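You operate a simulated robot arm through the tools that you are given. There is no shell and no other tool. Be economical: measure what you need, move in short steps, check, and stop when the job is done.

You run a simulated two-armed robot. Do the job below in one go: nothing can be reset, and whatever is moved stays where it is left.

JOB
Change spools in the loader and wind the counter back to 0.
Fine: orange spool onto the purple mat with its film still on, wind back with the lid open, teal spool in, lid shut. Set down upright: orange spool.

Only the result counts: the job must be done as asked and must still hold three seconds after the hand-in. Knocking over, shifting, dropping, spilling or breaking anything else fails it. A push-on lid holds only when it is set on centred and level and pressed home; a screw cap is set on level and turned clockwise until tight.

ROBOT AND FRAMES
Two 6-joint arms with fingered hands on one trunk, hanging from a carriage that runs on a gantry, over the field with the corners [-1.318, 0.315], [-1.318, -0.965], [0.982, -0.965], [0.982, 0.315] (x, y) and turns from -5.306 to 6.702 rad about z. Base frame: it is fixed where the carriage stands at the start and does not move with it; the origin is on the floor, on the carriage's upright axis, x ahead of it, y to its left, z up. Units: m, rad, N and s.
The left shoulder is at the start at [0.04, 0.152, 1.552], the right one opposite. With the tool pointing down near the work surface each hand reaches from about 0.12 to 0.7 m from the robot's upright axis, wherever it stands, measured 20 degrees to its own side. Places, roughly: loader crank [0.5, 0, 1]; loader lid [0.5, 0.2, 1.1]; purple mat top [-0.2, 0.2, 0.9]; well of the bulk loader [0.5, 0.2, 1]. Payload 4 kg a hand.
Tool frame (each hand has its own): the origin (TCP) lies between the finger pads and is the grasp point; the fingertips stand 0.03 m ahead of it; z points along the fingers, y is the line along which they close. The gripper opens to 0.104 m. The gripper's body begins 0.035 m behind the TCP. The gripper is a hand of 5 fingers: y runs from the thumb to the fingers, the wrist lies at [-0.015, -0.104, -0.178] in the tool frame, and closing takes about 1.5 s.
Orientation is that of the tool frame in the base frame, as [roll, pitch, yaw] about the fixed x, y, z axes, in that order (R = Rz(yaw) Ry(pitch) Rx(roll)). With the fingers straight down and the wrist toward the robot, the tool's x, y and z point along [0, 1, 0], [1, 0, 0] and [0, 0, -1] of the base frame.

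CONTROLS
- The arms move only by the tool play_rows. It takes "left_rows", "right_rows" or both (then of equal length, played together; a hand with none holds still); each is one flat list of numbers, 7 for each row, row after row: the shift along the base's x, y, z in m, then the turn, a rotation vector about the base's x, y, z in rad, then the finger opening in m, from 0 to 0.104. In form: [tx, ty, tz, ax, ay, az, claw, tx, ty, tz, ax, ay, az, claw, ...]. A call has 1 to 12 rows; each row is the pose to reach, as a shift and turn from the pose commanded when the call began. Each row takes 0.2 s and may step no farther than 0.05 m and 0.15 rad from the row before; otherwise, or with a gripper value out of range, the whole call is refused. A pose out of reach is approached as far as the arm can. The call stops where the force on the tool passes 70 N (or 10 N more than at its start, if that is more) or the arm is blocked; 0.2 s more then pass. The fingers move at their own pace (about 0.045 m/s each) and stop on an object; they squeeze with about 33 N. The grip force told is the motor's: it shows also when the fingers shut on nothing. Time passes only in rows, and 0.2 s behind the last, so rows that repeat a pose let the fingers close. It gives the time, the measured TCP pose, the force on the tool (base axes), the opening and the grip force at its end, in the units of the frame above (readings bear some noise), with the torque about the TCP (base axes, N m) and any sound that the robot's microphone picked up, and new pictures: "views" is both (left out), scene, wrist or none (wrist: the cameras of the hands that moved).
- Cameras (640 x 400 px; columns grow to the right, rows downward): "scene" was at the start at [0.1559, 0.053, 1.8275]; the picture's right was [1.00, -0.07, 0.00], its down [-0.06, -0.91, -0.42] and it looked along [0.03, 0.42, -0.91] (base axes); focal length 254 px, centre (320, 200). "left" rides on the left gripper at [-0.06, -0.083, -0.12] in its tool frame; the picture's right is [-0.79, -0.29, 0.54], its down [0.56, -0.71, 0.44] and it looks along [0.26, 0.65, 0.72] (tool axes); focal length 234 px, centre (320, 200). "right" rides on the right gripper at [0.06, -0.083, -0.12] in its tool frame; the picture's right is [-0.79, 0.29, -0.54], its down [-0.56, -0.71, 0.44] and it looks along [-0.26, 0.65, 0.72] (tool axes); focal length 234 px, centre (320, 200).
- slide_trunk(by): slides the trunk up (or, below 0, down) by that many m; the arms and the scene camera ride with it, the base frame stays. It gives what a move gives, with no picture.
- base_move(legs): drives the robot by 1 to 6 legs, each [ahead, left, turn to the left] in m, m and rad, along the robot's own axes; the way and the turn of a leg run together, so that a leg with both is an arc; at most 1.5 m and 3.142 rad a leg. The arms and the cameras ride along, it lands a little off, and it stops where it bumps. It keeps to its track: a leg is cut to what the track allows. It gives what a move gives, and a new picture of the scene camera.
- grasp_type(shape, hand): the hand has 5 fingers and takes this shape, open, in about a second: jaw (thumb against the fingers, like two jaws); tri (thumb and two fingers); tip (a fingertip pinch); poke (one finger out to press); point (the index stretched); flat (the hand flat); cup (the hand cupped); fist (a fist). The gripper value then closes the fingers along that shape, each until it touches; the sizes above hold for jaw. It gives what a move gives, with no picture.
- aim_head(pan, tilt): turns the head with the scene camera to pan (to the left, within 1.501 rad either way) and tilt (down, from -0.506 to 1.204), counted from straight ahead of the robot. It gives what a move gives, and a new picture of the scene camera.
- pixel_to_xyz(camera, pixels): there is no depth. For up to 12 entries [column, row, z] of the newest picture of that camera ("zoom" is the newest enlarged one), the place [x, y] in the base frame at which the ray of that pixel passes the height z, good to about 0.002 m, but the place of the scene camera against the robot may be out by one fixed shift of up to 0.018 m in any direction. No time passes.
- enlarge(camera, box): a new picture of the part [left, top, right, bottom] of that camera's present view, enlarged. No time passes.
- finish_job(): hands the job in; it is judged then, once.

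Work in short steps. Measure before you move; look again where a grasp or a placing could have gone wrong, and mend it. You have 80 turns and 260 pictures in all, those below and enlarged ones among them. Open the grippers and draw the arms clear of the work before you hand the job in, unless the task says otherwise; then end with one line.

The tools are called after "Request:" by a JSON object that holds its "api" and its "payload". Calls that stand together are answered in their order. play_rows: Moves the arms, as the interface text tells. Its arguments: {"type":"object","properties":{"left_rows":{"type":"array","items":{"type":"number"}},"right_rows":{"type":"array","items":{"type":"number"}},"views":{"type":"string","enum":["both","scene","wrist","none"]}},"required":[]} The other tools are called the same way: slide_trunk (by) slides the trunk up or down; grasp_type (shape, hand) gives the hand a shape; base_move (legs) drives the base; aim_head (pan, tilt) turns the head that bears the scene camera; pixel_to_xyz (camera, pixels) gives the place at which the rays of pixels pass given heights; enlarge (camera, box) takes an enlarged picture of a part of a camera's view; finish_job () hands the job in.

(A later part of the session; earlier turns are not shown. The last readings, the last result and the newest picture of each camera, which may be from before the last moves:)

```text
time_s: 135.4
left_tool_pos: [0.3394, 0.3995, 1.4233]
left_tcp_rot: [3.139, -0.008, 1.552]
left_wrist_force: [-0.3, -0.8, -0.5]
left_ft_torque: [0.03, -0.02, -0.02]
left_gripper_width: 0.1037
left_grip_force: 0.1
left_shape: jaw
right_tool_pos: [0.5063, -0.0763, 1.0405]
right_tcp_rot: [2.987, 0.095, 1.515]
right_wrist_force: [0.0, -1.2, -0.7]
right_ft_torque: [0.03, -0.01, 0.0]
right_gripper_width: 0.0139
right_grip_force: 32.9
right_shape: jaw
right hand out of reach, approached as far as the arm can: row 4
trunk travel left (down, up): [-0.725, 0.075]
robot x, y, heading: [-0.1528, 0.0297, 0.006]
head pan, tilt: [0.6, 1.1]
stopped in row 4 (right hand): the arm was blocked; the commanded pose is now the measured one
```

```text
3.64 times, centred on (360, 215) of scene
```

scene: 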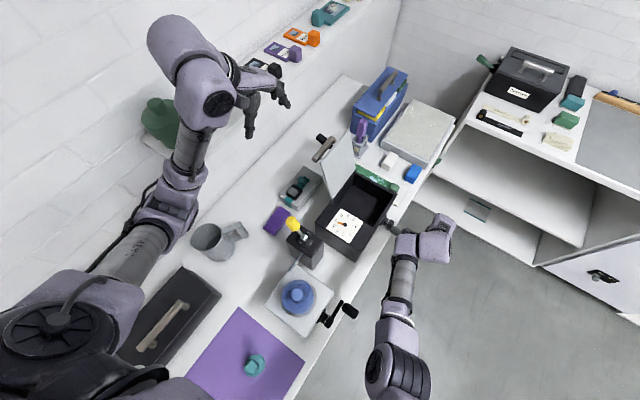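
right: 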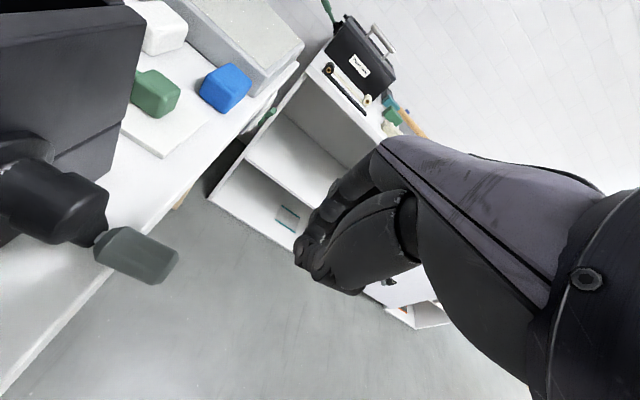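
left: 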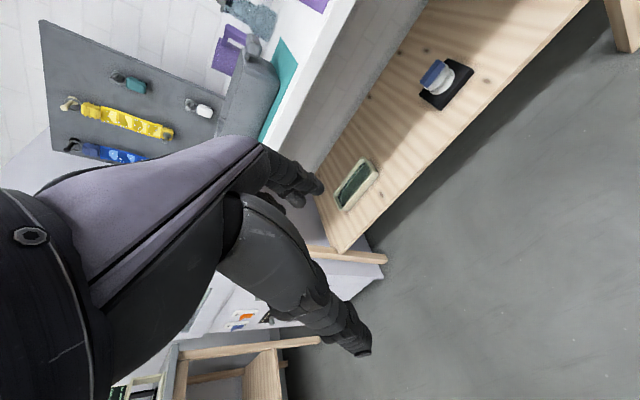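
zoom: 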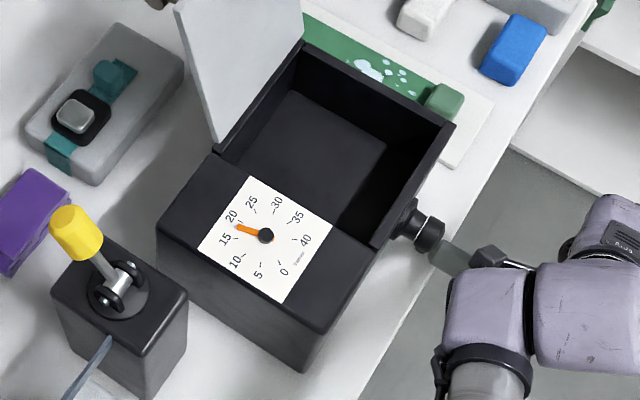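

The dial moved to about 18, so clockwise is the right direction; but the arm hit a reach limit and slipped off. I'll turn the base by +0.35 rad so the crank lies 20° to the right, the arm's favoured direction. First retreat in −y, draw the left hand in, then turn.

Request:
{"api": "base_move", "payload": {"legs": [[0, -0.35, 0], [0, 0, 0.35]]}}

Request:
{"api": "play_rows", "payload": {"left_rows": [0, -0.04, 0, 0, 0, 0, 0.104, 0, -0.08, 0, 0, 0, 0, 0.104, 0, -0.12, 0, 0, 0, 0, 0.104, 0, -0.15, 0, 0, 0, 0, 0.104], "right_rows": [0, 0, 0, 0.03, 0, -0.1, 0.065, 0, 0, 0, 0.06, 0, -0.2, 0.065, 0, 0, 0, 0.09, 0.0, -0.3, 0.065, 0, 0, 0, 0.09, 0, -0.3, 0.065]}}

```text
time_s: 138.8
left_tool_pos: [0.1806, 0.1966, 1.4202]
left_tcp_rot: [3.14, -0.008, 1.902]
left_wrist_force: [1.3, -0.7, -0.6]
left_ft_torque: [0.02, 0.03, -0.04]
left_gripper_width: 0.1035
left_grip_force: 0.1
left_shape: jaw
right_tool_pos: [0.5028, -0.193, 1.0377]
right_tcp_rot: [2.991, 0.096, 1.866]
right_wrist_force: [1.0, 0.2, 0.2]
right_ft_torque: [0.0, 0.0, 0.01]
right_gripper_width: 0.0141
right_grip_force: 32.7
right_shape: jaw
trunk travel left (down, up): [-0.725, 0.075]
robot x, y, heading: [-0.1483, -0.321, 0.356]
head pan, tilt: [0.6, 1.1]
```

scene: 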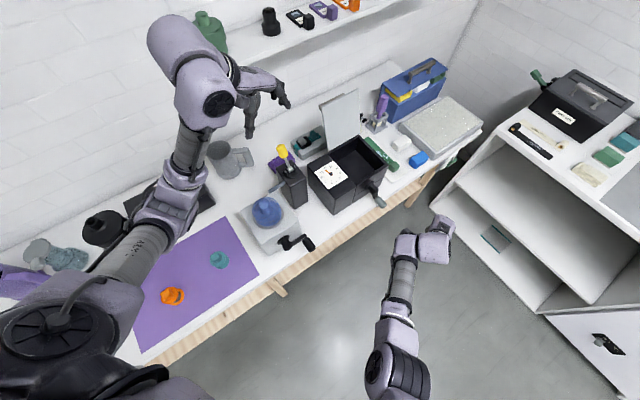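

```text
time_s: 139.8
left_tool_pos: [0.1336, 0.1375, 1.4013]
left_tcp_rot: [3.141, -0.006, 1.901]
left_wrist_force: [0.3, 0.7, 0.3]
left_ft_torque: [-0.01, -0.02, -0.02]
left_gripper_width: 0.1037
left_grip_force: 0.1
left_shape: jaw
left hand out of reach, approached as far as the arm can: row 1, 2, 3, 4
right_tool_pos: [0.5046, -0.1956, 1.0378]
right_tcp_rot: [2.975, 0.008, 1.562]
right_wrist_force: [0.4, -0.5, 0.0]
right_ft_torque: [0.02, 0.0, 0.01]
right_gripper_width: 0.0646
right_grip_force: 0.1
right_shape: jaw
trunk travel left (down, up): [-0.725, 0.075]
robot x, y, heading: [-0.1508, -0.3201, 0.355]
head pan, tilt: [0.6, 1.1]
```

scene: 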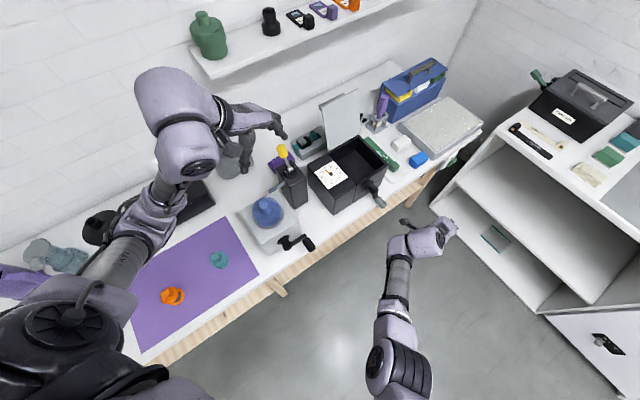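
right: 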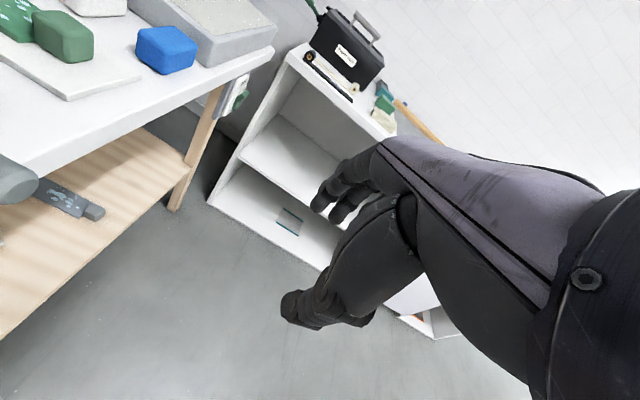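
left: 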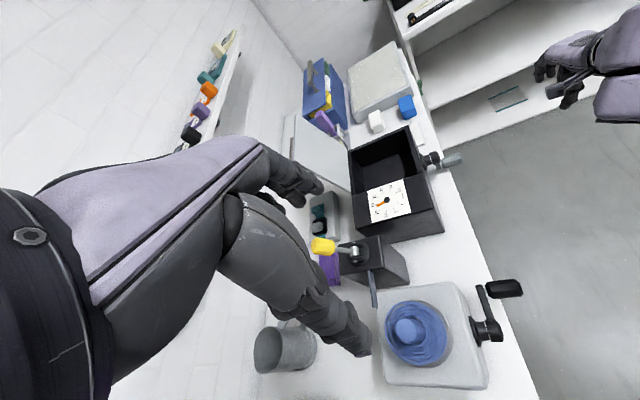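

The right hand can now hold yaw 1.57 at the 20° side. I fix its tilt (+0.166 about y), and try to draw the left hand further from the shelf.

Request:
{"api": "play_rows", "payload": {"left_rows": [0.02, -0.03, 0.0, 0, 0, -0.05, 0.104, 0.04, -0.06, 0.0, 0, 0, -0.1, 0.104, 0.06, -0.09, 0, 0, 0, -0.15, 0.104, 0.08, -0.12, 0, 0, 0, -0.2, 0.104], "right_rows": [-0.01, 0, 0, 0.0, 0.05, 0.0, 0.065, -0.02, 0, 0, 0.0, 0.1, 0.005, 0.065, -0.03, 0, 0, 0.0, 0.166, 0.008, 0.065, -0.03, 0, 0, 0.0, 0.166, 0.008, 0.065], "views": "scene"}}

```text
time_s: 141.0
left_tool_pos: [0.1564, 0.1106, 1.3679]
left_tcp_rot: [3.133, -0.001, 1.712]
left_wrist_force: [0.8, -0.4, -1.5]
left_ft_torque: [0.0, 0.0, 0.02]
left_gripper_width: 0.1039
left_grip_force: 0.0
left_shape: jaw
left hand out of reach, approached as far as the arm can: row 1, 2, 3, 4
right_tool_pos: [0.4962, -0.2185, 1.0478]
right_tcp_rot: [3.108, 0.033, 1.552]
right_wrist_force: [0.3, -0.7, 0.6]
right_ft_torque: [-0.01, 0.0, -0.02]
right_gripper_width: 0.0649
right_grip_force: 0.0
right_shape: jaw
trunk travel left (down, up): [-0.725, 0.075]
robot x, y, heading: [-0.1471, -0.3196, 0.358]
head pan, tilt: [0.6, 1.1]
stopped in row 4 (right hand): the arm was blocked; the commanded pose is now the measured one
```

scene: 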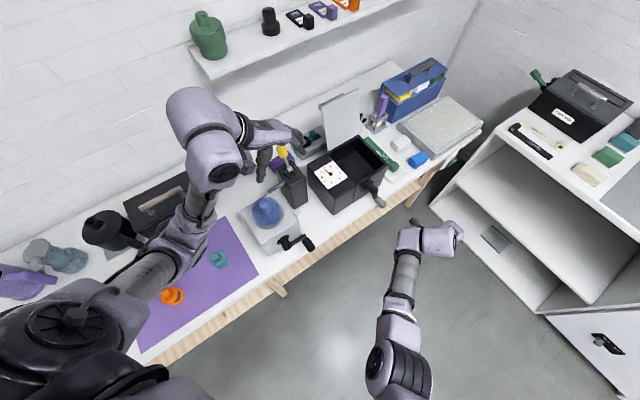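

I go back to heading 0 with the base 4 cm further from the crank (x≈−0.19), where the downward grip worked, then re-measure the knob. I batch the steps from here on.

Request:
{"api": "base_move", "payload": {"legs": [[0, 0, -0.357], [-0.04, 0, 0], [0, 0.35, 0]]}}

Request:
{"api": "play_rows", "payload": {"right_rows": [-0.008, 0, -0.015, 0.01, 0.01, 0.09, 0.065, -0.016, 0, -0.03, 0.02, 0.02, 0.18, 0.065, -0.024, 0, -0.045, 0.03, 0.03, 0.27, 0.065, -0.032, 0, -0.06, 0.033, 0.033, 0.36, 0.065, -0.036, 0, -0.079, 0.033, 0.033, 0.37, 0.065, -0.036, 0, -0.079, 0.033, 0.033, 0.37, 0.065]}}

Request:
{"api": "enlarge", "payload": {"camera": "right", "box": [0, 0, 320, 300]}}

Request:
{"api": "enlarge", "payload": {"camera": "scene", "box": [300, 160, 420, 270]}}

```text
time_s: 144.8
left_tool_pos: [0.2484, 0.3239, 1.3682]
left_tcp_rot: [3.135, -0.003, 1.355]
left_wrist_force: [-0.3, -0.5, -0.1]
left_ft_torque: [0.0, 0.01, 0.01]
left_gripper_width: 0.1037
left_grip_force: 0.1
left_shape: jaw
right_tool_pos: [0.45, -0.1033, 1.0467]
right_tcp_rot: [3.114, 0.034, 1.193]
right_wrist_force: [-0.4, -0.6, 0.0]
right_ft_torque: [0.01, -0.04, -0.03]
right_gripper_width: 0.0652
right_grip_force: 0.1
right_shape: jaw
trunk travel left (down, up): [-0.725, 0.075]
robot x, y, heading: [-0.1878, 0.0239, -0.002]
head pan, tilt: [0.6, 1.1]
```

scene: 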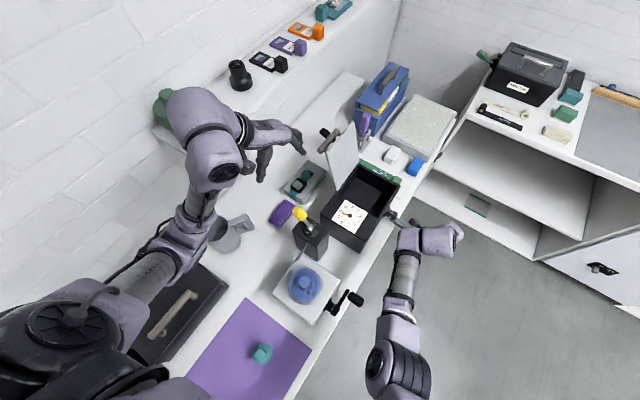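

```text
time_s: 146.2
left_tool_pos: [0.2484, 0.326, 1.3681]
left_tcp_rot: [3.133, -0.002, 1.355]
left_wrist_force: [-0.6, 0.4, 1.0]
left_ft_torque: [-0.04, 0.0, 0.0]
left_gripper_width: 0.1037
left_grip_force: 0.1
left_shape: jaw
right_tool_pos: [0.4139, -0.1025, 0.9679]
right_tcp_rot: [-3.134, 0.007, 1.565]
right_wrist_force: [0.1, -0.1, 0.1]
right_ft_torque: [0.03, 0.0, -0.02]
right_gripper_width: 0.0648
right_grip_force: 0.1
right_shape: jaw
trunk travel left (down, up): [-0.725, 0.075]
robot x, y, heading: [-0.188, 0.0317, -0.001]
head pan, tilt: [0.6, 1.1]
```

scene: 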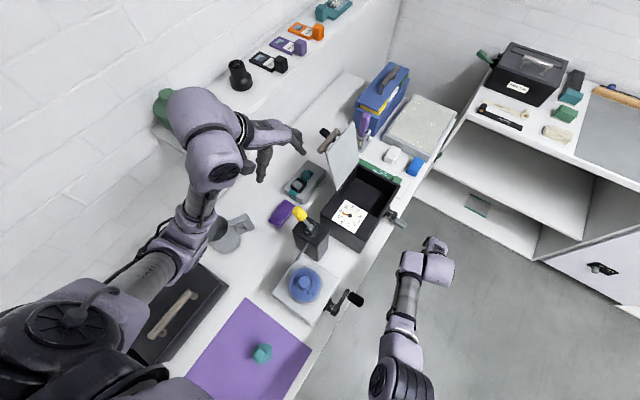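
right: 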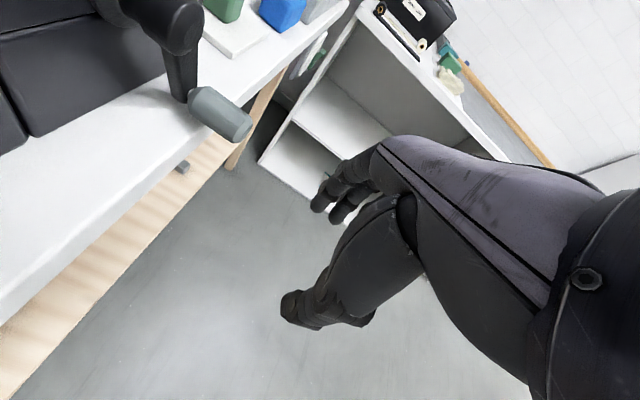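

```text
1.33 times, centred on (160, 150) of right
```

zoom: 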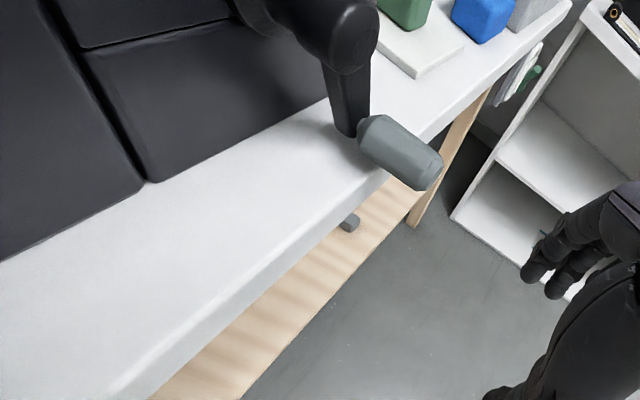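

```text
3.64 times, centred on (360, 215) of scene
```

zoom: 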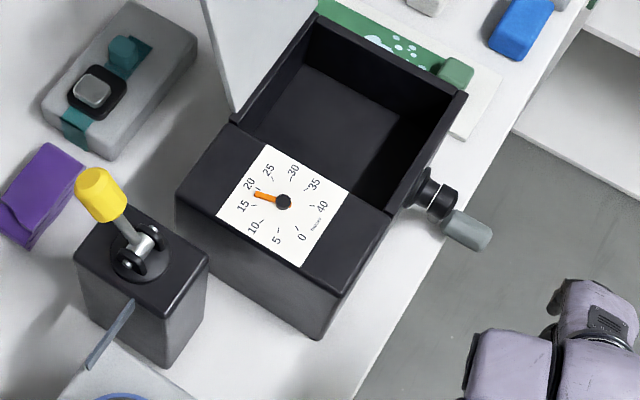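

Request:
{"api": "pixel_to_xyz", "payload": {"camera": "right", "pixels": [[237, 126, 0.91], [237, 126, 0.92], [237, 126, 0.94], [237, 126, 0.96], [196, 98, 0.92], [196, 98, 0.94], [178, 22, 0.985], [178, 22, 0.975]]}}

```text
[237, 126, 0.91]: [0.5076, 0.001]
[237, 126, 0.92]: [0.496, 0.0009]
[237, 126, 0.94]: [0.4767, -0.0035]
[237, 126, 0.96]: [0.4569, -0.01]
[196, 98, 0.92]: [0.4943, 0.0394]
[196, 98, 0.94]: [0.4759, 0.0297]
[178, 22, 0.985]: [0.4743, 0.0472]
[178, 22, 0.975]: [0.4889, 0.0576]
```

The knob is now at ≈(0.492, 0.923), i.e. it went counter-clockwise by ~45° for about −2.5 frames, so 20 frames ≈ one turn counter-clockwise. I grip it there and turn 180° counter-clockwise over the right side to the top.

Request:
{"api": "play_rows", "payload": {"right_rows": [0.026, 0, -0.012, 0, 0, 0, 0.065, 0.052, 0, -0.024, 0, 0, 0, 0.065, 0.078, 0, -0.036, 0, 0, 0, 0.065, 0.078, 0.035, -0.036, 0, 0, 0, 0.065, 0.078, 0.07, -0.036, 0, 0, 0, 0.065, 0.078, 0.106, -0.036, 0, 0, 0, 0.065, 0.078, 0.106, -0.036, 0, 0, 0, 0.065, 0.078, 0.106, -0.036, 0, 0, 0, 0.0, 0.078, 0.106, -0.036, 0, 0, 0, 0.0, 0.078, 0.106, -0.036, 0, 0, 0, 0.0, 0.078, 0.106, -0.036, 0, 0, 0, 0.0], "views": "wrist"}}

Request:
{"api": "play_rows", "payload": {"right_rows": [0.0157, 0, 0.0062, 0, 0, 0, 0, 0.0293, 0, 0.0162, 0, 0, 0, 0, 0.0398, 0, 0.0295, 0, 0, 0, 0, 0.0465, 0, 0.0449, 0, 0, 0, 0, 0.049, 0, 0.0616, 0, 0, 0, 0, 0.0471, 0, 0.0784, 0, 0, 0, 0, 0.0409, 0, 0.0941, 0, 0, 0, 0, 0.0309, 0, 0.1077, 0, 0, 0, 0, 0.0177, 0, 0.1182, 0, 0, 0, 0, 0.0022, 0, 0.125, 0, 0, 0, 0, -0.0145, 0, 0.1275, 0, 0, 0, 0, -0.0313, 0, 0.1256, 0, 0, 0, 0], "views": "both"}}

Request:
{"api": "enlarge", "payload": {"camera": "scene", "box": [300, 160, 440, 270]}}

```text
time_s: 148.6
left_tool_pos: [0.2491, 0.3246, 1.3672]
left_tcp_rot: [3.133, 0.0, 1.355]
left_wrist_force: [-0.5, -1.0, 0.3]
left_ft_torque: [0.02, 0.02, 0.01]
left_gripper_width: 0.1037
left_grip_force: 0.2
left_shape: jaw
right_tool_pos: [0.4456, -0.0146, 0.9731]
right_tcp_rot: [-3.134, 0.009, 1.563]
right_wrist_force: [0.4, 0.1, 0.7]
right_ft_torque: [-0.02, -0.05, 0.03]
right_gripper_width: 0.0001
right_grip_force: 10.6
right_shape: jaw
right hand out of reach, approached as far as the arm can: row 2, 3, 4, 5, 6, 7, 8, 9, 10, 11
trunk travel left (down, up): [-0.725, 0.075]
robot x, y, heading: [-0.1938, 0.0264, -0.005]
head pan, tilt: [0.6, 1.1]
```

right: 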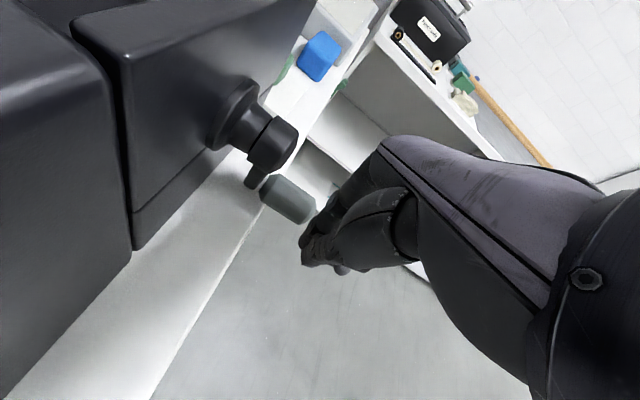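

```text
time_s: 151.4
left_tool_pos: [0.2484, 0.3237, 1.3673]
left_tcp_rot: [3.133, -0.002, 1.354]
left_wrist_force: [0.3, -1.0, -1.0]
left_ft_torque: [0.0, 0.02, -0.01]
left_gripper_width: 0.104
left_grip_force: 0.1
left_shape: jaw
right_tool_pos: [0.4702, -0.1017, 1.1142]
right_tcp_rot: [3.089, 0.088, 1.517]
right_wrist_force: [0.3, -0.5, 0.5]
right_ft_torque: [-0.02, 0.02, 0.01]
right_gripper_width: 0.0
right_grip_force: 33.1
right_shape: jaw
right hand out of reach, approached as far as the arm can: row 1, 2, 3, 4, 5, 6, 7, 10, 11, 12
trunk travel left (down, up): [-0.725, 0.075]
robot x, y, heading: [-0.1931, 0.0316, -0.0]
head pan, tilt: [0.6, 1.1]
stopped in row 12 (right hand): the arm was blocked; the commanded pose is now the measured one
```

scene: 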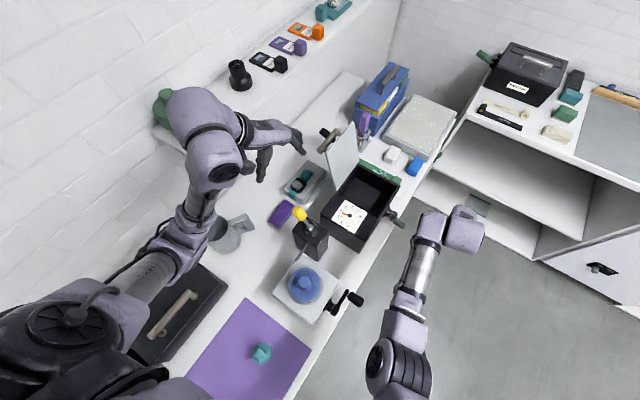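
right: 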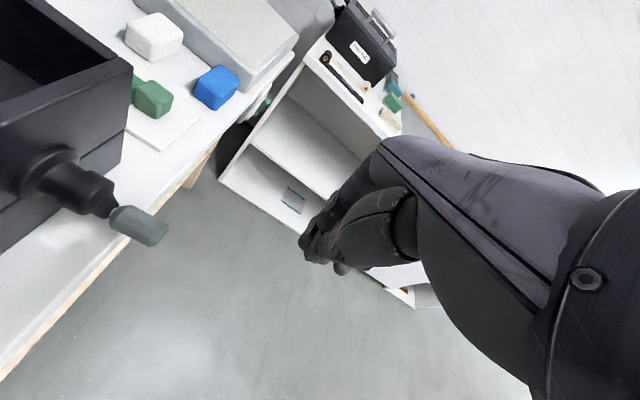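

```text
3.64 times, centred on (370, 215) of scene
```

zoom: 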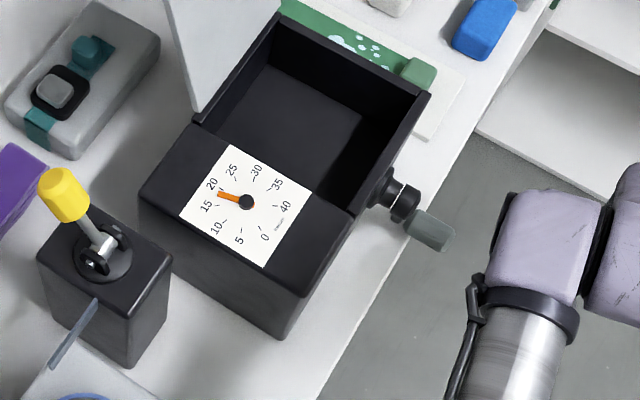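

The arm could not reach that far from here. New plan: keep the arm pose fixed in its good range (≈0.61 m ahead) and trace the circle with the base (x) and trunk/rows (z). I reposition, grip the knob, and do the first steps.

Request:
{"api": "base_move", "payload": {"legs": [[0.075, 0, 0]]}}

Request:
{"api": "play_rows", "payload": {"right_rows": [-0.011, 0, -0.037, 0.03, 0.01, 0.01, 0.065, -0.022, 0, -0.074, 0.06, 0.03, 0.03, 0.065, -0.033, 0, -0.111, 0.088, 0.053, 0.054, 0.065, -0.044, 0, -0.148, 0.088, 0.053, 0.054, 0.065, -0.0535, 0, -0.182, 0.088, 0.053, 0.054, 0.065, -0.0535, 0.035, -0.182, 0.088, 0.053, 0.054, 0.065, -0.0535, 0.07, -0.182, 0.088, 0.053, 0.054, 0.065, -0.0535, 0.105, -0.182, 0.088, 0.053, 0.054, 0.065, -0.0535, 0.105, -0.182, 0.088, 0.053, 0.054, 0.0, -0.0535, 0.105, -0.182, 0.088, 0.053, 0.054, 0.0, -0.0535, 0.105, -0.182, 0.088, 0.053, 0.054, 0.0, -0.0535, 0.105, -0.182, 0.088, 0.053, 0.054, 0.0], "views": "wrist"}}

Request:
{"api": "base_move", "payload": {"legs": [[0.0223, 0, 0]]}}

Request:
{"api": "slide_trunk", "payload": {"by": 0.0105}}

Request:
{"api": "base_move", "payload": {"legs": [[0.0169, 0, 0]]}}

Request:
{"api": "slide_trunk", "payload": {"by": 0.018}}

Request:
{"api": "play_rows", "payload": {"right_rows": [0, 0, 0, 0, 0, 0, 0.0], "views": "both"}}

Request:
{"api": "enlarge", "payload": {"camera": "scene", "box": [280, 140, 420, 270]}}

```text
time_s: 152.5
left_tool_pos: [0.3236, 0.3237, 1.3688]
left_tcp_rot: [3.132, -0.002, 1.354]
left_wrist_force: [-0.1, 0.1, -0.4]
left_ft_torque: [0.01, 0.02, 0.0]
left_gripper_width: 0.1038
left_grip_force: 0.0
left_shape: jaw
right_tool_pos: [0.5429, -0.1018, 1.1148]
right_tcp_rot: [3.091, 0.086, 1.518]
right_wrist_force: [0.3, -0.3, 0.2]
right_ft_torque: [-0.01, -0.02, 0.02]
right_gripper_width: 0.0003
right_grip_force: 33.4
right_shape: jaw
trunk travel left (down, up): [-0.725, 0.075]
robot x, y, heading: [-0.1171, 0.031, 0.001]
head pan, tilt: [0.6, 1.1]
```

scene: 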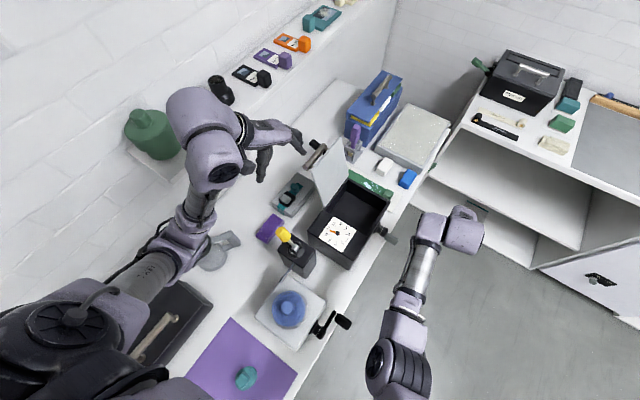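

```text
time_s: 155.1
left_tool_pos: [0.323, 0.324, 1.367]
left_tcp_rot: [3.133, -0.001, 1.354]
left_wrist_force: [0.1, 0.4, 0.8]
left_ft_torque: [-0.02, -0.01, 0.04]
left_gripper_width: 0.1038
left_grip_force: 0.0
left_shape: jaw
right_tool_pos: [0.4819, 0.0003, 0.9353]
right_tcp_rot: [-3.134, 0.002, 1.574]
right_wrist_force: [0.6, -0.1, -8.5]
right_ft_torque: [-0.04, 0.08, -0.07]
right_gripper_width: 0.0192
right_grip_force: 32.6
right_shape: jaw
right hand out of reach, approached as far as the arm can: row 8, 9, 10, 11, 12
trunk travel left (down, up): [-0.725, 0.075]
robot x, y, heading: [-0.1164, 0.032, 0.001]
head pan, tilt: [0.6, 1.1]
```

right: 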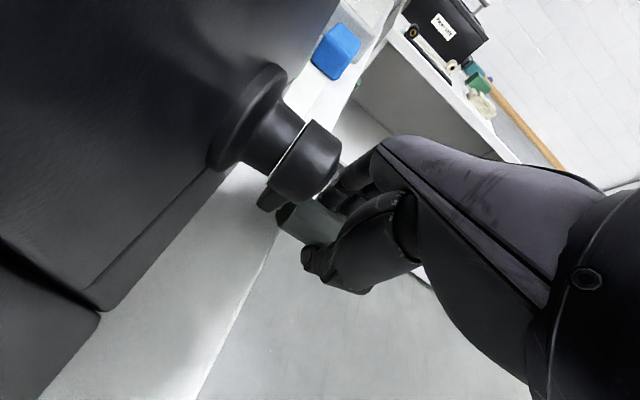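

```text
time_s: 155.9
left_tool_pos: [0.3465, 0.3246, 1.3668]
left_tcp_rot: [3.132, 0.001, 1.355]
left_wrist_force: [0.7, 0.0, -0.2]
left_ft_torque: [0.0, -0.06, 0.0]
left_gripper_width: 0.1041
left_grip_force: 0.0
left_shape: jaw
right_tool_pos: [0.5057, 0.0014, 0.9357]
right_tcp_rot: [-3.138, 0.002, 1.574]
right_wrist_force: [3.6, -1.6, -2.8]
right_ft_torque: [-0.03, 0.08, -0.14]
right_gripper_width: 0.018
right_grip_force: 32.6
right_shape: jaw
trunk travel left (down, up): [-0.725, 0.075]
robot x, y, heading: [-0.0889, 0.0256, -0.002]
head pan, tilt: [0.6, 1.1]
```

scene: 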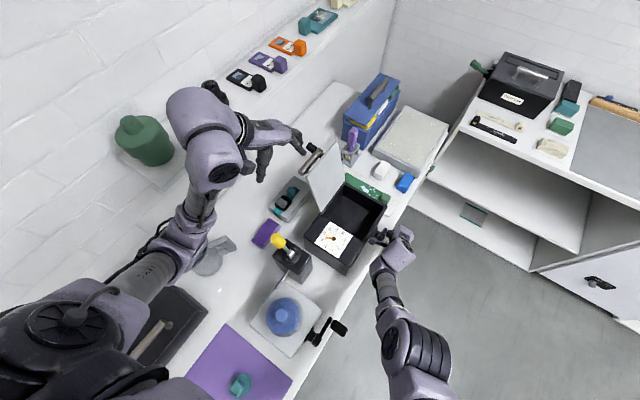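

```text
time_s: 156.5
left_tool_pos: [0.3485, 0.3246, 1.3791]
left_tcp_rot: [3.131, -0.002, 1.354]
left_wrist_force: [0.8, 0.2, -0.2]
left_ft_torque: [0.04, -0.02, -0.01]
left_gripper_width: 0.1036
left_grip_force: 0.0
left_shape: jaw
right_tool_pos: [0.5101, 0.0002, 0.9508]
right_tcp_rot: [3.141, 0.001, 1.573]
right_wrist_force: [23.3, -0.2, -11.0]
right_ft_torque: [-0.03, 0.38, -0.21]
right_gripper_width: 0.019
right_grip_force: 33.0
right_shape: jaw
trunk travel left (down, up): [-0.736, 0.064]
robot x, y, heading: [-0.0911, 0.0227, -0.007]
head pan, tilt: [0.6, 1.1]
```

```text
time_s: 157.2
left_tool_pos: [0.3639, 0.3239, 1.3788]
left_tcp_rot: [3.133, -0.001, 1.353]
left_wrist_force: [0.3, 0.8, 1.2]
left_ft_torque: [-0.01, -0.03, -0.03]
left_gripper_width: 0.1039
left_grip_force: 0.0
left_shape: jaw
right_tool_pos: [0.5227, 0.001, 0.9475]
right_tcp_rot: [-3.137, 0.001, 1.575]
right_wrist_force: [0.5, 0.4, -0.1]
right_ft_torque: [0.02, 0.0, 0.0]
right_gripper_width: 0.0152
right_grip_force: 33.4
right_shape: jaw
trunk travel left (down, up): [-0.736, 0.064]
robot x, y, heading: [-0.0736, 0.0246, -0.004]
head pan, tilt: [0.6, 1.1]
```

scene: 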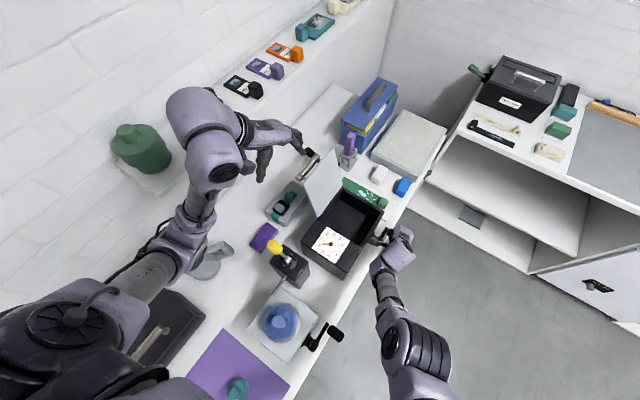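

```text
time_s: 157.9
left_tool_pos: [0.3634, 0.3248, 1.3959]
left_tcp_rot: [3.132, -0.002, 1.354]
left_wrist_force: [0.6, -0.2, -1.0]
left_ft_torque: [0.03, 0.01, 0.0]
left_gripper_width: 0.104
left_grip_force: 0.1
left_shape: jaw
right_tool_pos: [0.5234, 0.0001, 0.966]
right_tcp_rot: [-3.138, 0.001, 1.574]
right_wrist_force: [0.5, -0.4, 0.7]
right_ft_torque: [0.05, 0.01, 0.0]
right_gripper_width: 0.0147
right_grip_force: 33.5
right_shape: jaw
trunk travel left (down, up): [-0.754, 0.046]
robot x, y, heading: [-0.0707, 0.0305, -0.005]
head pan, tilt: [0.6, 1.1]
```

```text
time_s: 158.3
left_tool_pos: [0.3627, 0.3238, 1.3965]
left_tcp_rot: [3.132, -0.001, 1.353]
left_wrist_force: [-0.4, -0.2, 0.4]
left_ft_torque: [0.01, 0.01, 0.0]
left_gripper_width: 0.104
left_grip_force: 0.2
left_shape: jaw
right_tool_pos: [0.523, 0.0023, 0.9659]
right_tcp_rot: [-3.139, 0.002, 1.574]
right_wrist_force: [1.2, -0.1, 0.6]
right_ft_torque: [-0.02, 0.03, -0.02]
right_gripper_width: 0.0152
right_grip_force: 32.8
right_shape: jaw
trunk travel left (down, up): [-0.754, 0.046]
robot x, y, heading: [-0.0739, 0.0274, -0.001]
head pan, tilt: [0.6, 1.1]
```

scene: 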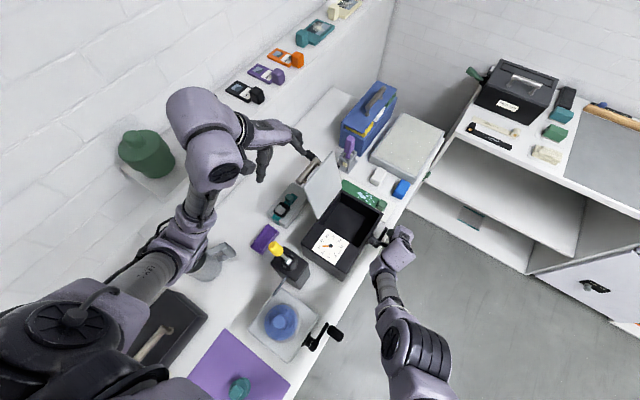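
right: 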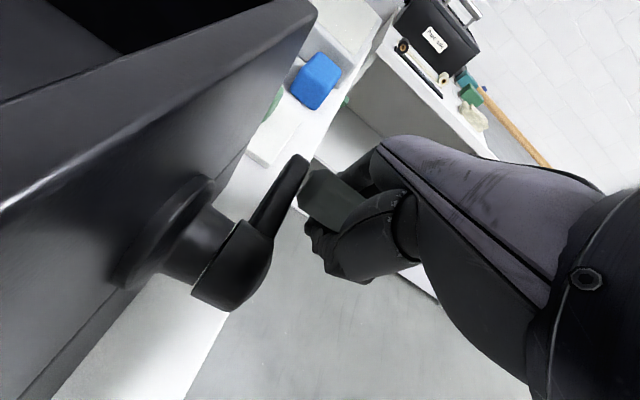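

```text
3.08 times, centred on (350, 205) of scene
```

zoom: 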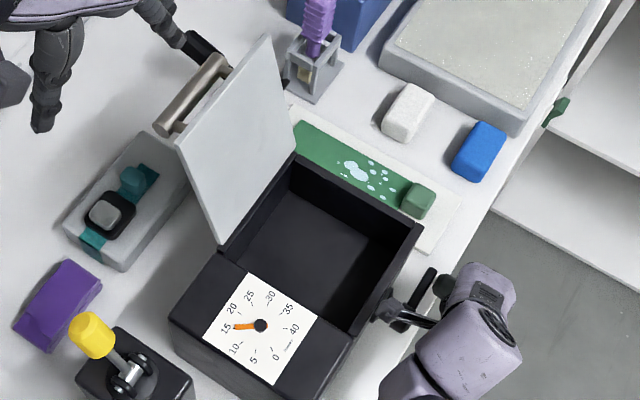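

The dial is at ≈15: it works, knob at about 330°. I continue over the right side and up: steps to about 56°.

Request:
{"api": "base_move", "payload": {"legs": [[0.014, 0, 0]]}}

Request:
{"api": "slide_trunk", "payload": {"by": 0.018}}

Request:
{"api": "slide_trunk", "payload": {"by": 0.0245}}

Request:
{"api": "base_move", "payload": {"legs": [[-0.0085, 0, 0]]}}

Request:
{"api": "play_rows", "payload": {"right_rows": [0, 0, 0.011, 0, 0, 0, 0, 0, 0, 0.022, 0, 0, 0, 0], "views": "wrist"}}

Request:
{"api": "enlarge", "payload": {"camera": "scene", "box": [280, 140, 420, 270]}}

```text
time_s: 159.1
left_tool_pos: [0.3745, 0.325, 1.3953]
left_tcp_rot: [3.137, -0.002, 1.354]
left_wrist_force: [-0.2, -0.2, 0.6]
left_ft_torque: [0.01, 0.02, -0.01]
left_gripper_width: 0.104
left_grip_force: 0.0
left_shape: jaw
right_tool_pos: [0.5351, -0.0004, 0.9644]
right_tcp_rot: [-3.136, 0.001, 1.574]
right_wrist_force: [-6.4, -1.1, -1.7]
right_ft_torque: [0.01, -0.24, 0.0]
right_gripper_width: 0.0156
right_grip_force: 32.7
right_shape: jaw
trunk travel left (down, up): [-0.754, 0.046]
robot x, y, heading: [-0.06, 0.0296, -0.002]
head pan, tilt: [0.6, 1.1]
```

scene: 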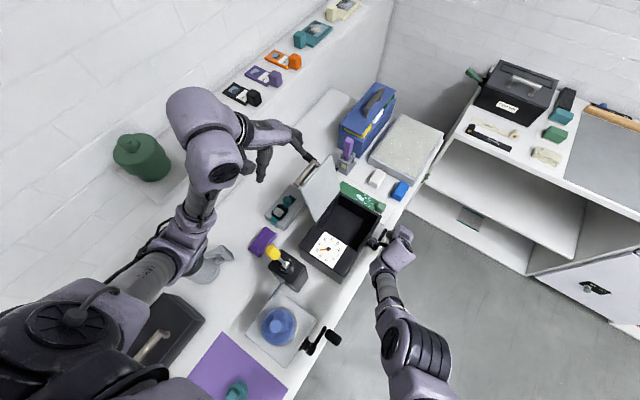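

```text
time_s: 159.7
left_tool_pos: [0.3734, 0.3243, 1.4138]
left_tcp_rot: [3.137, 0.0, 1.356]
left_wrist_force: [0.7, 0.4, -0.2]
left_ft_torque: [-0.01, -0.01, -0.02]
left_gripper_width: 0.1039
left_grip_force: 0.0
left_shape: jaw
right_tool_pos: [0.5298, 0.0013, 0.9805]
right_tcp_rot: [-3.129, 0.001, 1.575]
right_wrist_force: [-13.4, 0.2, -7.5]
right_ft_torque: [-0.02, -0.51, 0.01]
right_gripper_width: 0.0159
right_grip_force: 32.6
right_shape: jaw
trunk travel left (down, up): [-0.772, 0.028]
robot x, y, heading: [-0.0627, 0.0262, -0.003]
head pan, tilt: [0.6, 1.1]
```

```text
time_s: 160.4
left_tool_pos: [0.3717, 0.3235, 1.4357]
left_tcp_rot: [3.137, 0.001, 1.354]
left_wrist_force: [0.1, 0.8, 0.0]
left_ft_torque: [0.0, -0.03, -0.03]
left_gripper_width: 0.104
left_grip_force: 0.0
left_shape: jaw
right_tool_pos: [0.5217, 0.0013, 0.9969]
right_tcp_rot: [-3.118, 0.001, 1.575]
right_wrist_force: [-28.0, 0.5, -23.8]
right_ft_torque: [-0.04, -0.88, 0.07]
right_gripper_width: 0.0173
right_grip_force: 32.4
right_shape: jaw
trunk travel left (down, up): [-0.796, 0.004]
robot x, y, heading: [-0.0651, 0.0297, -0.0]
head pan, tilt: [0.6, 1.1]
```

```text
time_s: 161.1
left_tool_pos: [0.3642, 0.3257, 1.4365]
left_tcp_rot: [3.137, -0.001, 1.355]
left_wrist_force: [0.1, -0.4, -0.6]
left_ft_torque: [-0.02, 0.01, -0.01]
left_gripper_width: 0.104
left_grip_force: 0.2
left_shape: jaw
right_tool_pos: [0.5194, 0.0017, 1.0014]
right_tcp_rot: [-3.125, 0.001, 1.573]
right_wrist_force: [-21.2, -0.5, -14.9]
right_ft_torque: [-0.01, -0.36, 0.02]
right_gripper_width: 0.0171
right_grip_force: 32.4
right_shape: jaw
trunk travel left (down, up): [-0.796, 0.004]
robot x, y, heading: [-0.0708, 0.0276, -0.0]
head pan, tilt: [0.6, 1.1]
```

scene: 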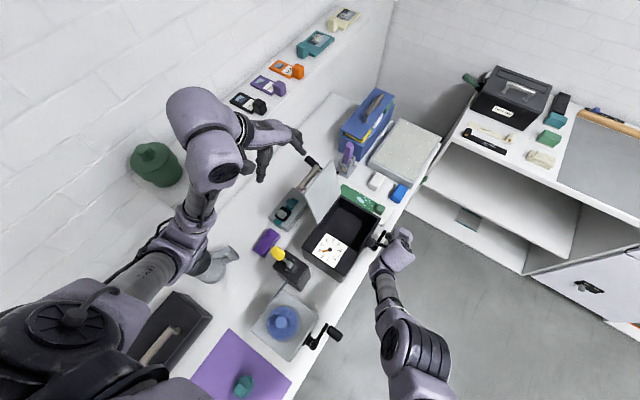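

```text
time_s: 161.7
left_tool_pos: [0.3608, 0.3297, 1.4361]
left_tcp_rot: [3.141, -0.006, 1.357]
left_wrist_force: [0.0, -0.7, -0.2]
left_ft_torque: [-0.01, 0.03, -0.04]
left_gripper_width: 0.1039
left_grip_force: 0.1
left_shape: jaw
right_tool_pos: [0.5269, -0.0135, 1.0274]
right_tcp_rot: [-3.131, 0.023, 1.562]
right_wrist_force: [-42.4, 35.5, -30.4]
right_ft_torque: [-0.17, 0.01, 0.02]
right_gripper_width: 0.018
right_grip_force: 32.9
right_shape: jaw
right hand out of reach, approached as far as the arm can: row 1
trunk travel left (down, up): [-0.796, 0.004]
robot x, y, heading: [-0.0702, 0.0296, 0.001]
head pan, tilt: [0.6, 1.1]
```

right: 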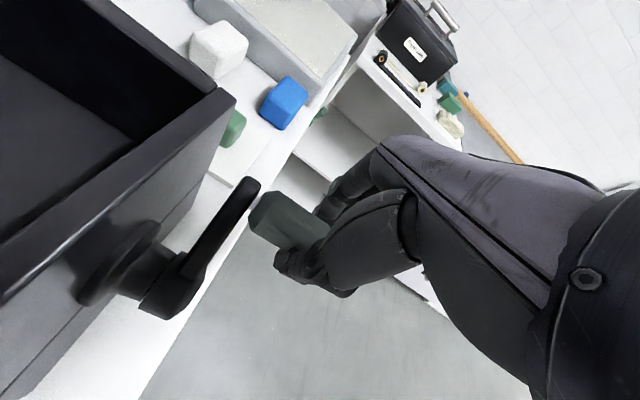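

```text
3.08 times, centred on (350, 205) of scene
```

zoom: 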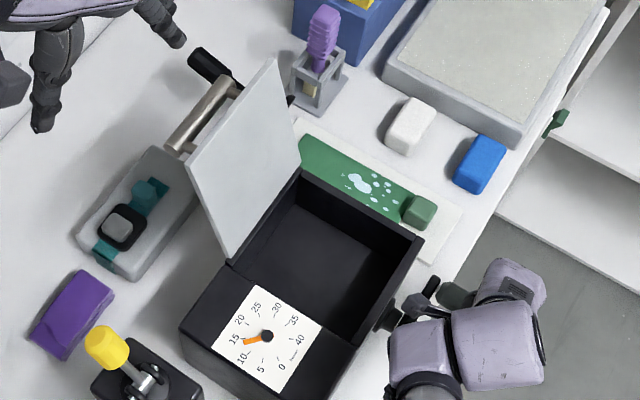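

The dial is at ≈13.5 and still turning with the hand. Now I drive over the top by pulling left with the base (knob may slide along the fingers), then start down on the left side.

Request:
{"api": "base_move", "payload": {"legs": [[0, 0.012, 0], [-0.03, 0, 0], [-0.03, 0, 0], [-0.03, 0, 0], [-0.025, 0, 0]]}}

Request:
{"api": "slide_trunk", "payload": {"by": -0.03}}

Request:
{"api": "play_rows", "payload": {"right_rows": [0, 0, 0, 0, 0, 0, 0], "views": "both"}}

Request:
{"api": "enlarge", "payload": {"camera": "scene", "box": [300, 150, 440, 280]}}

```text
time_s: 164.2
left_tool_pos: [0.2517, 0.3363, 1.4394]
left_tcp_rot: [3.133, -0.003, 1.354]
left_wrist_force: [-0.9, -0.3, -0.6]
left_ft_torque: [-0.02, 0.02, 0.01]
left_gripper_width: 0.1039
left_grip_force: 0.0
left_shape: jaw
right_tool_pos: [0.4207, -0.0196, 1.0276]
right_tcp_rot: [3.139, 0.039, 1.553]
right_wrist_force: [-0.6, -0.3, 0.4]
right_ft_torque: [-0.02, 0.0, 0.0]
right_gripper_width: 0.015
right_grip_force: 32.9
right_shape: jaw
trunk travel left (down, up): [-0.796, 0.004]
robot x, y, heading: [-0.1878, 0.0425, -0.003]
head pan, tilt: [0.6, 1.1]
```

scene: 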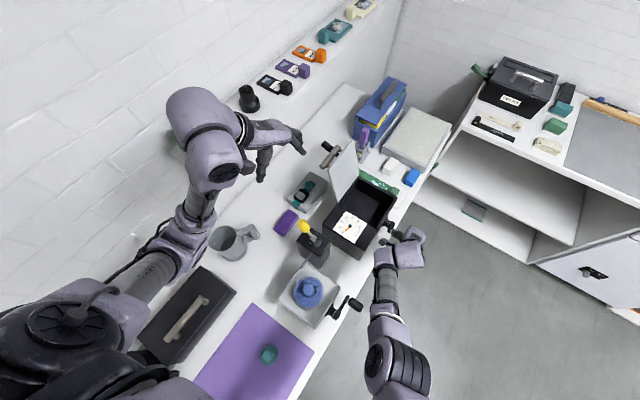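

```text
time_s: 164.9
left_tool_pos: [0.253, 0.3368, 1.408]
left_tcp_rot: [3.133, -0.002, 1.355]
left_wrist_force: [0.2, 0.6, 0.0]
left_ft_torque: [-0.02, 0.0, -0.03]
left_gripper_width: 0.104
left_grip_force: 0.0
left_shape: jaw
right_tool_pos: [0.4233, -0.0259, 0.9979]
right_tcp_rot: [3.136, 0.044, 1.551]
right_wrist_force: [-0.7, -0.1, -0.3]
right_ft_torque: [0.0, -0.01, 0.05]
right_gripper_width: 0.0149
right_grip_force: 33.1
right_shape: jaw
trunk travel left (down, up): [-0.766, 0.034]
robot x, y, heading: [-0.184, 0.0426, 0.0]
head pan, tilt: [0.6, 1.1]
```

```text
time_s: 165.3
left_tool_pos: [0.2535, 0.3372, 1.4082]
left_tcp_rot: [3.132, -0.002, 1.355]
left_wrist_force: [-0.3, 0.4, -0.2]
left_ft_torque: [0.01, 0.0, 0.03]
left_gripper_width: 0.1036
left_grip_force: 0.0
left_shape: jaw
right_tool_pos: [0.4241, -0.0239, 0.9968]
right_tcp_rot: [3.139, 0.045, 1.55]
right_wrist_force: [0.9, -0.5, 0.3]
right_ft_torque: [-0.03, 0.01, -0.02]
right_gripper_width: 0.0151
right_grip_force: 33.2
right_shape: jaw
trunk travel left (down, up): [-0.766, 0.034]
robot x, y, heading: [-0.1846, 0.0393, -0.002]
head pan, tilt: [0.6, 1.1]
```

scene: 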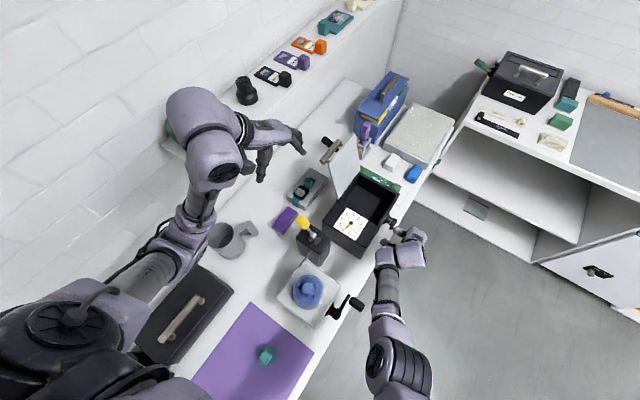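
right: 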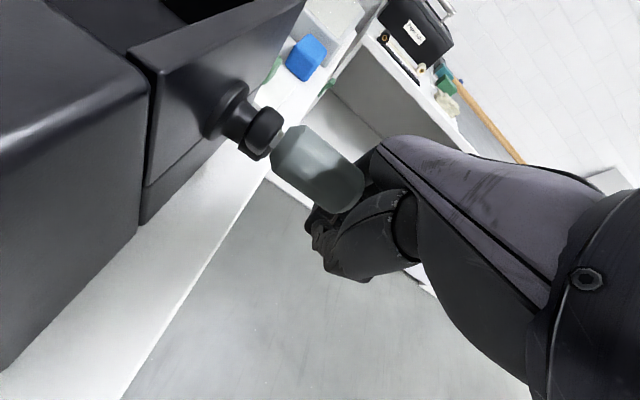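

```text
3.08 times, centred on (370, 215) of scene
```

zoom: 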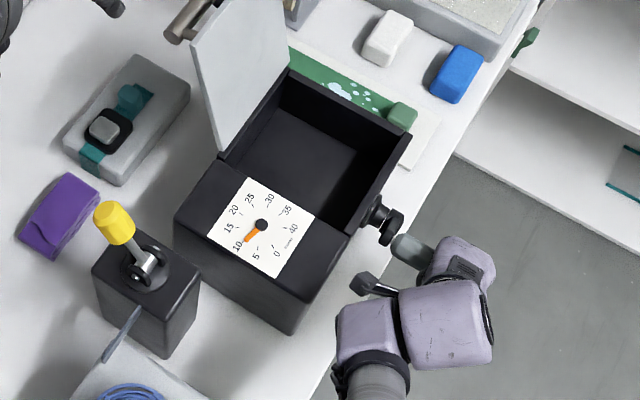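

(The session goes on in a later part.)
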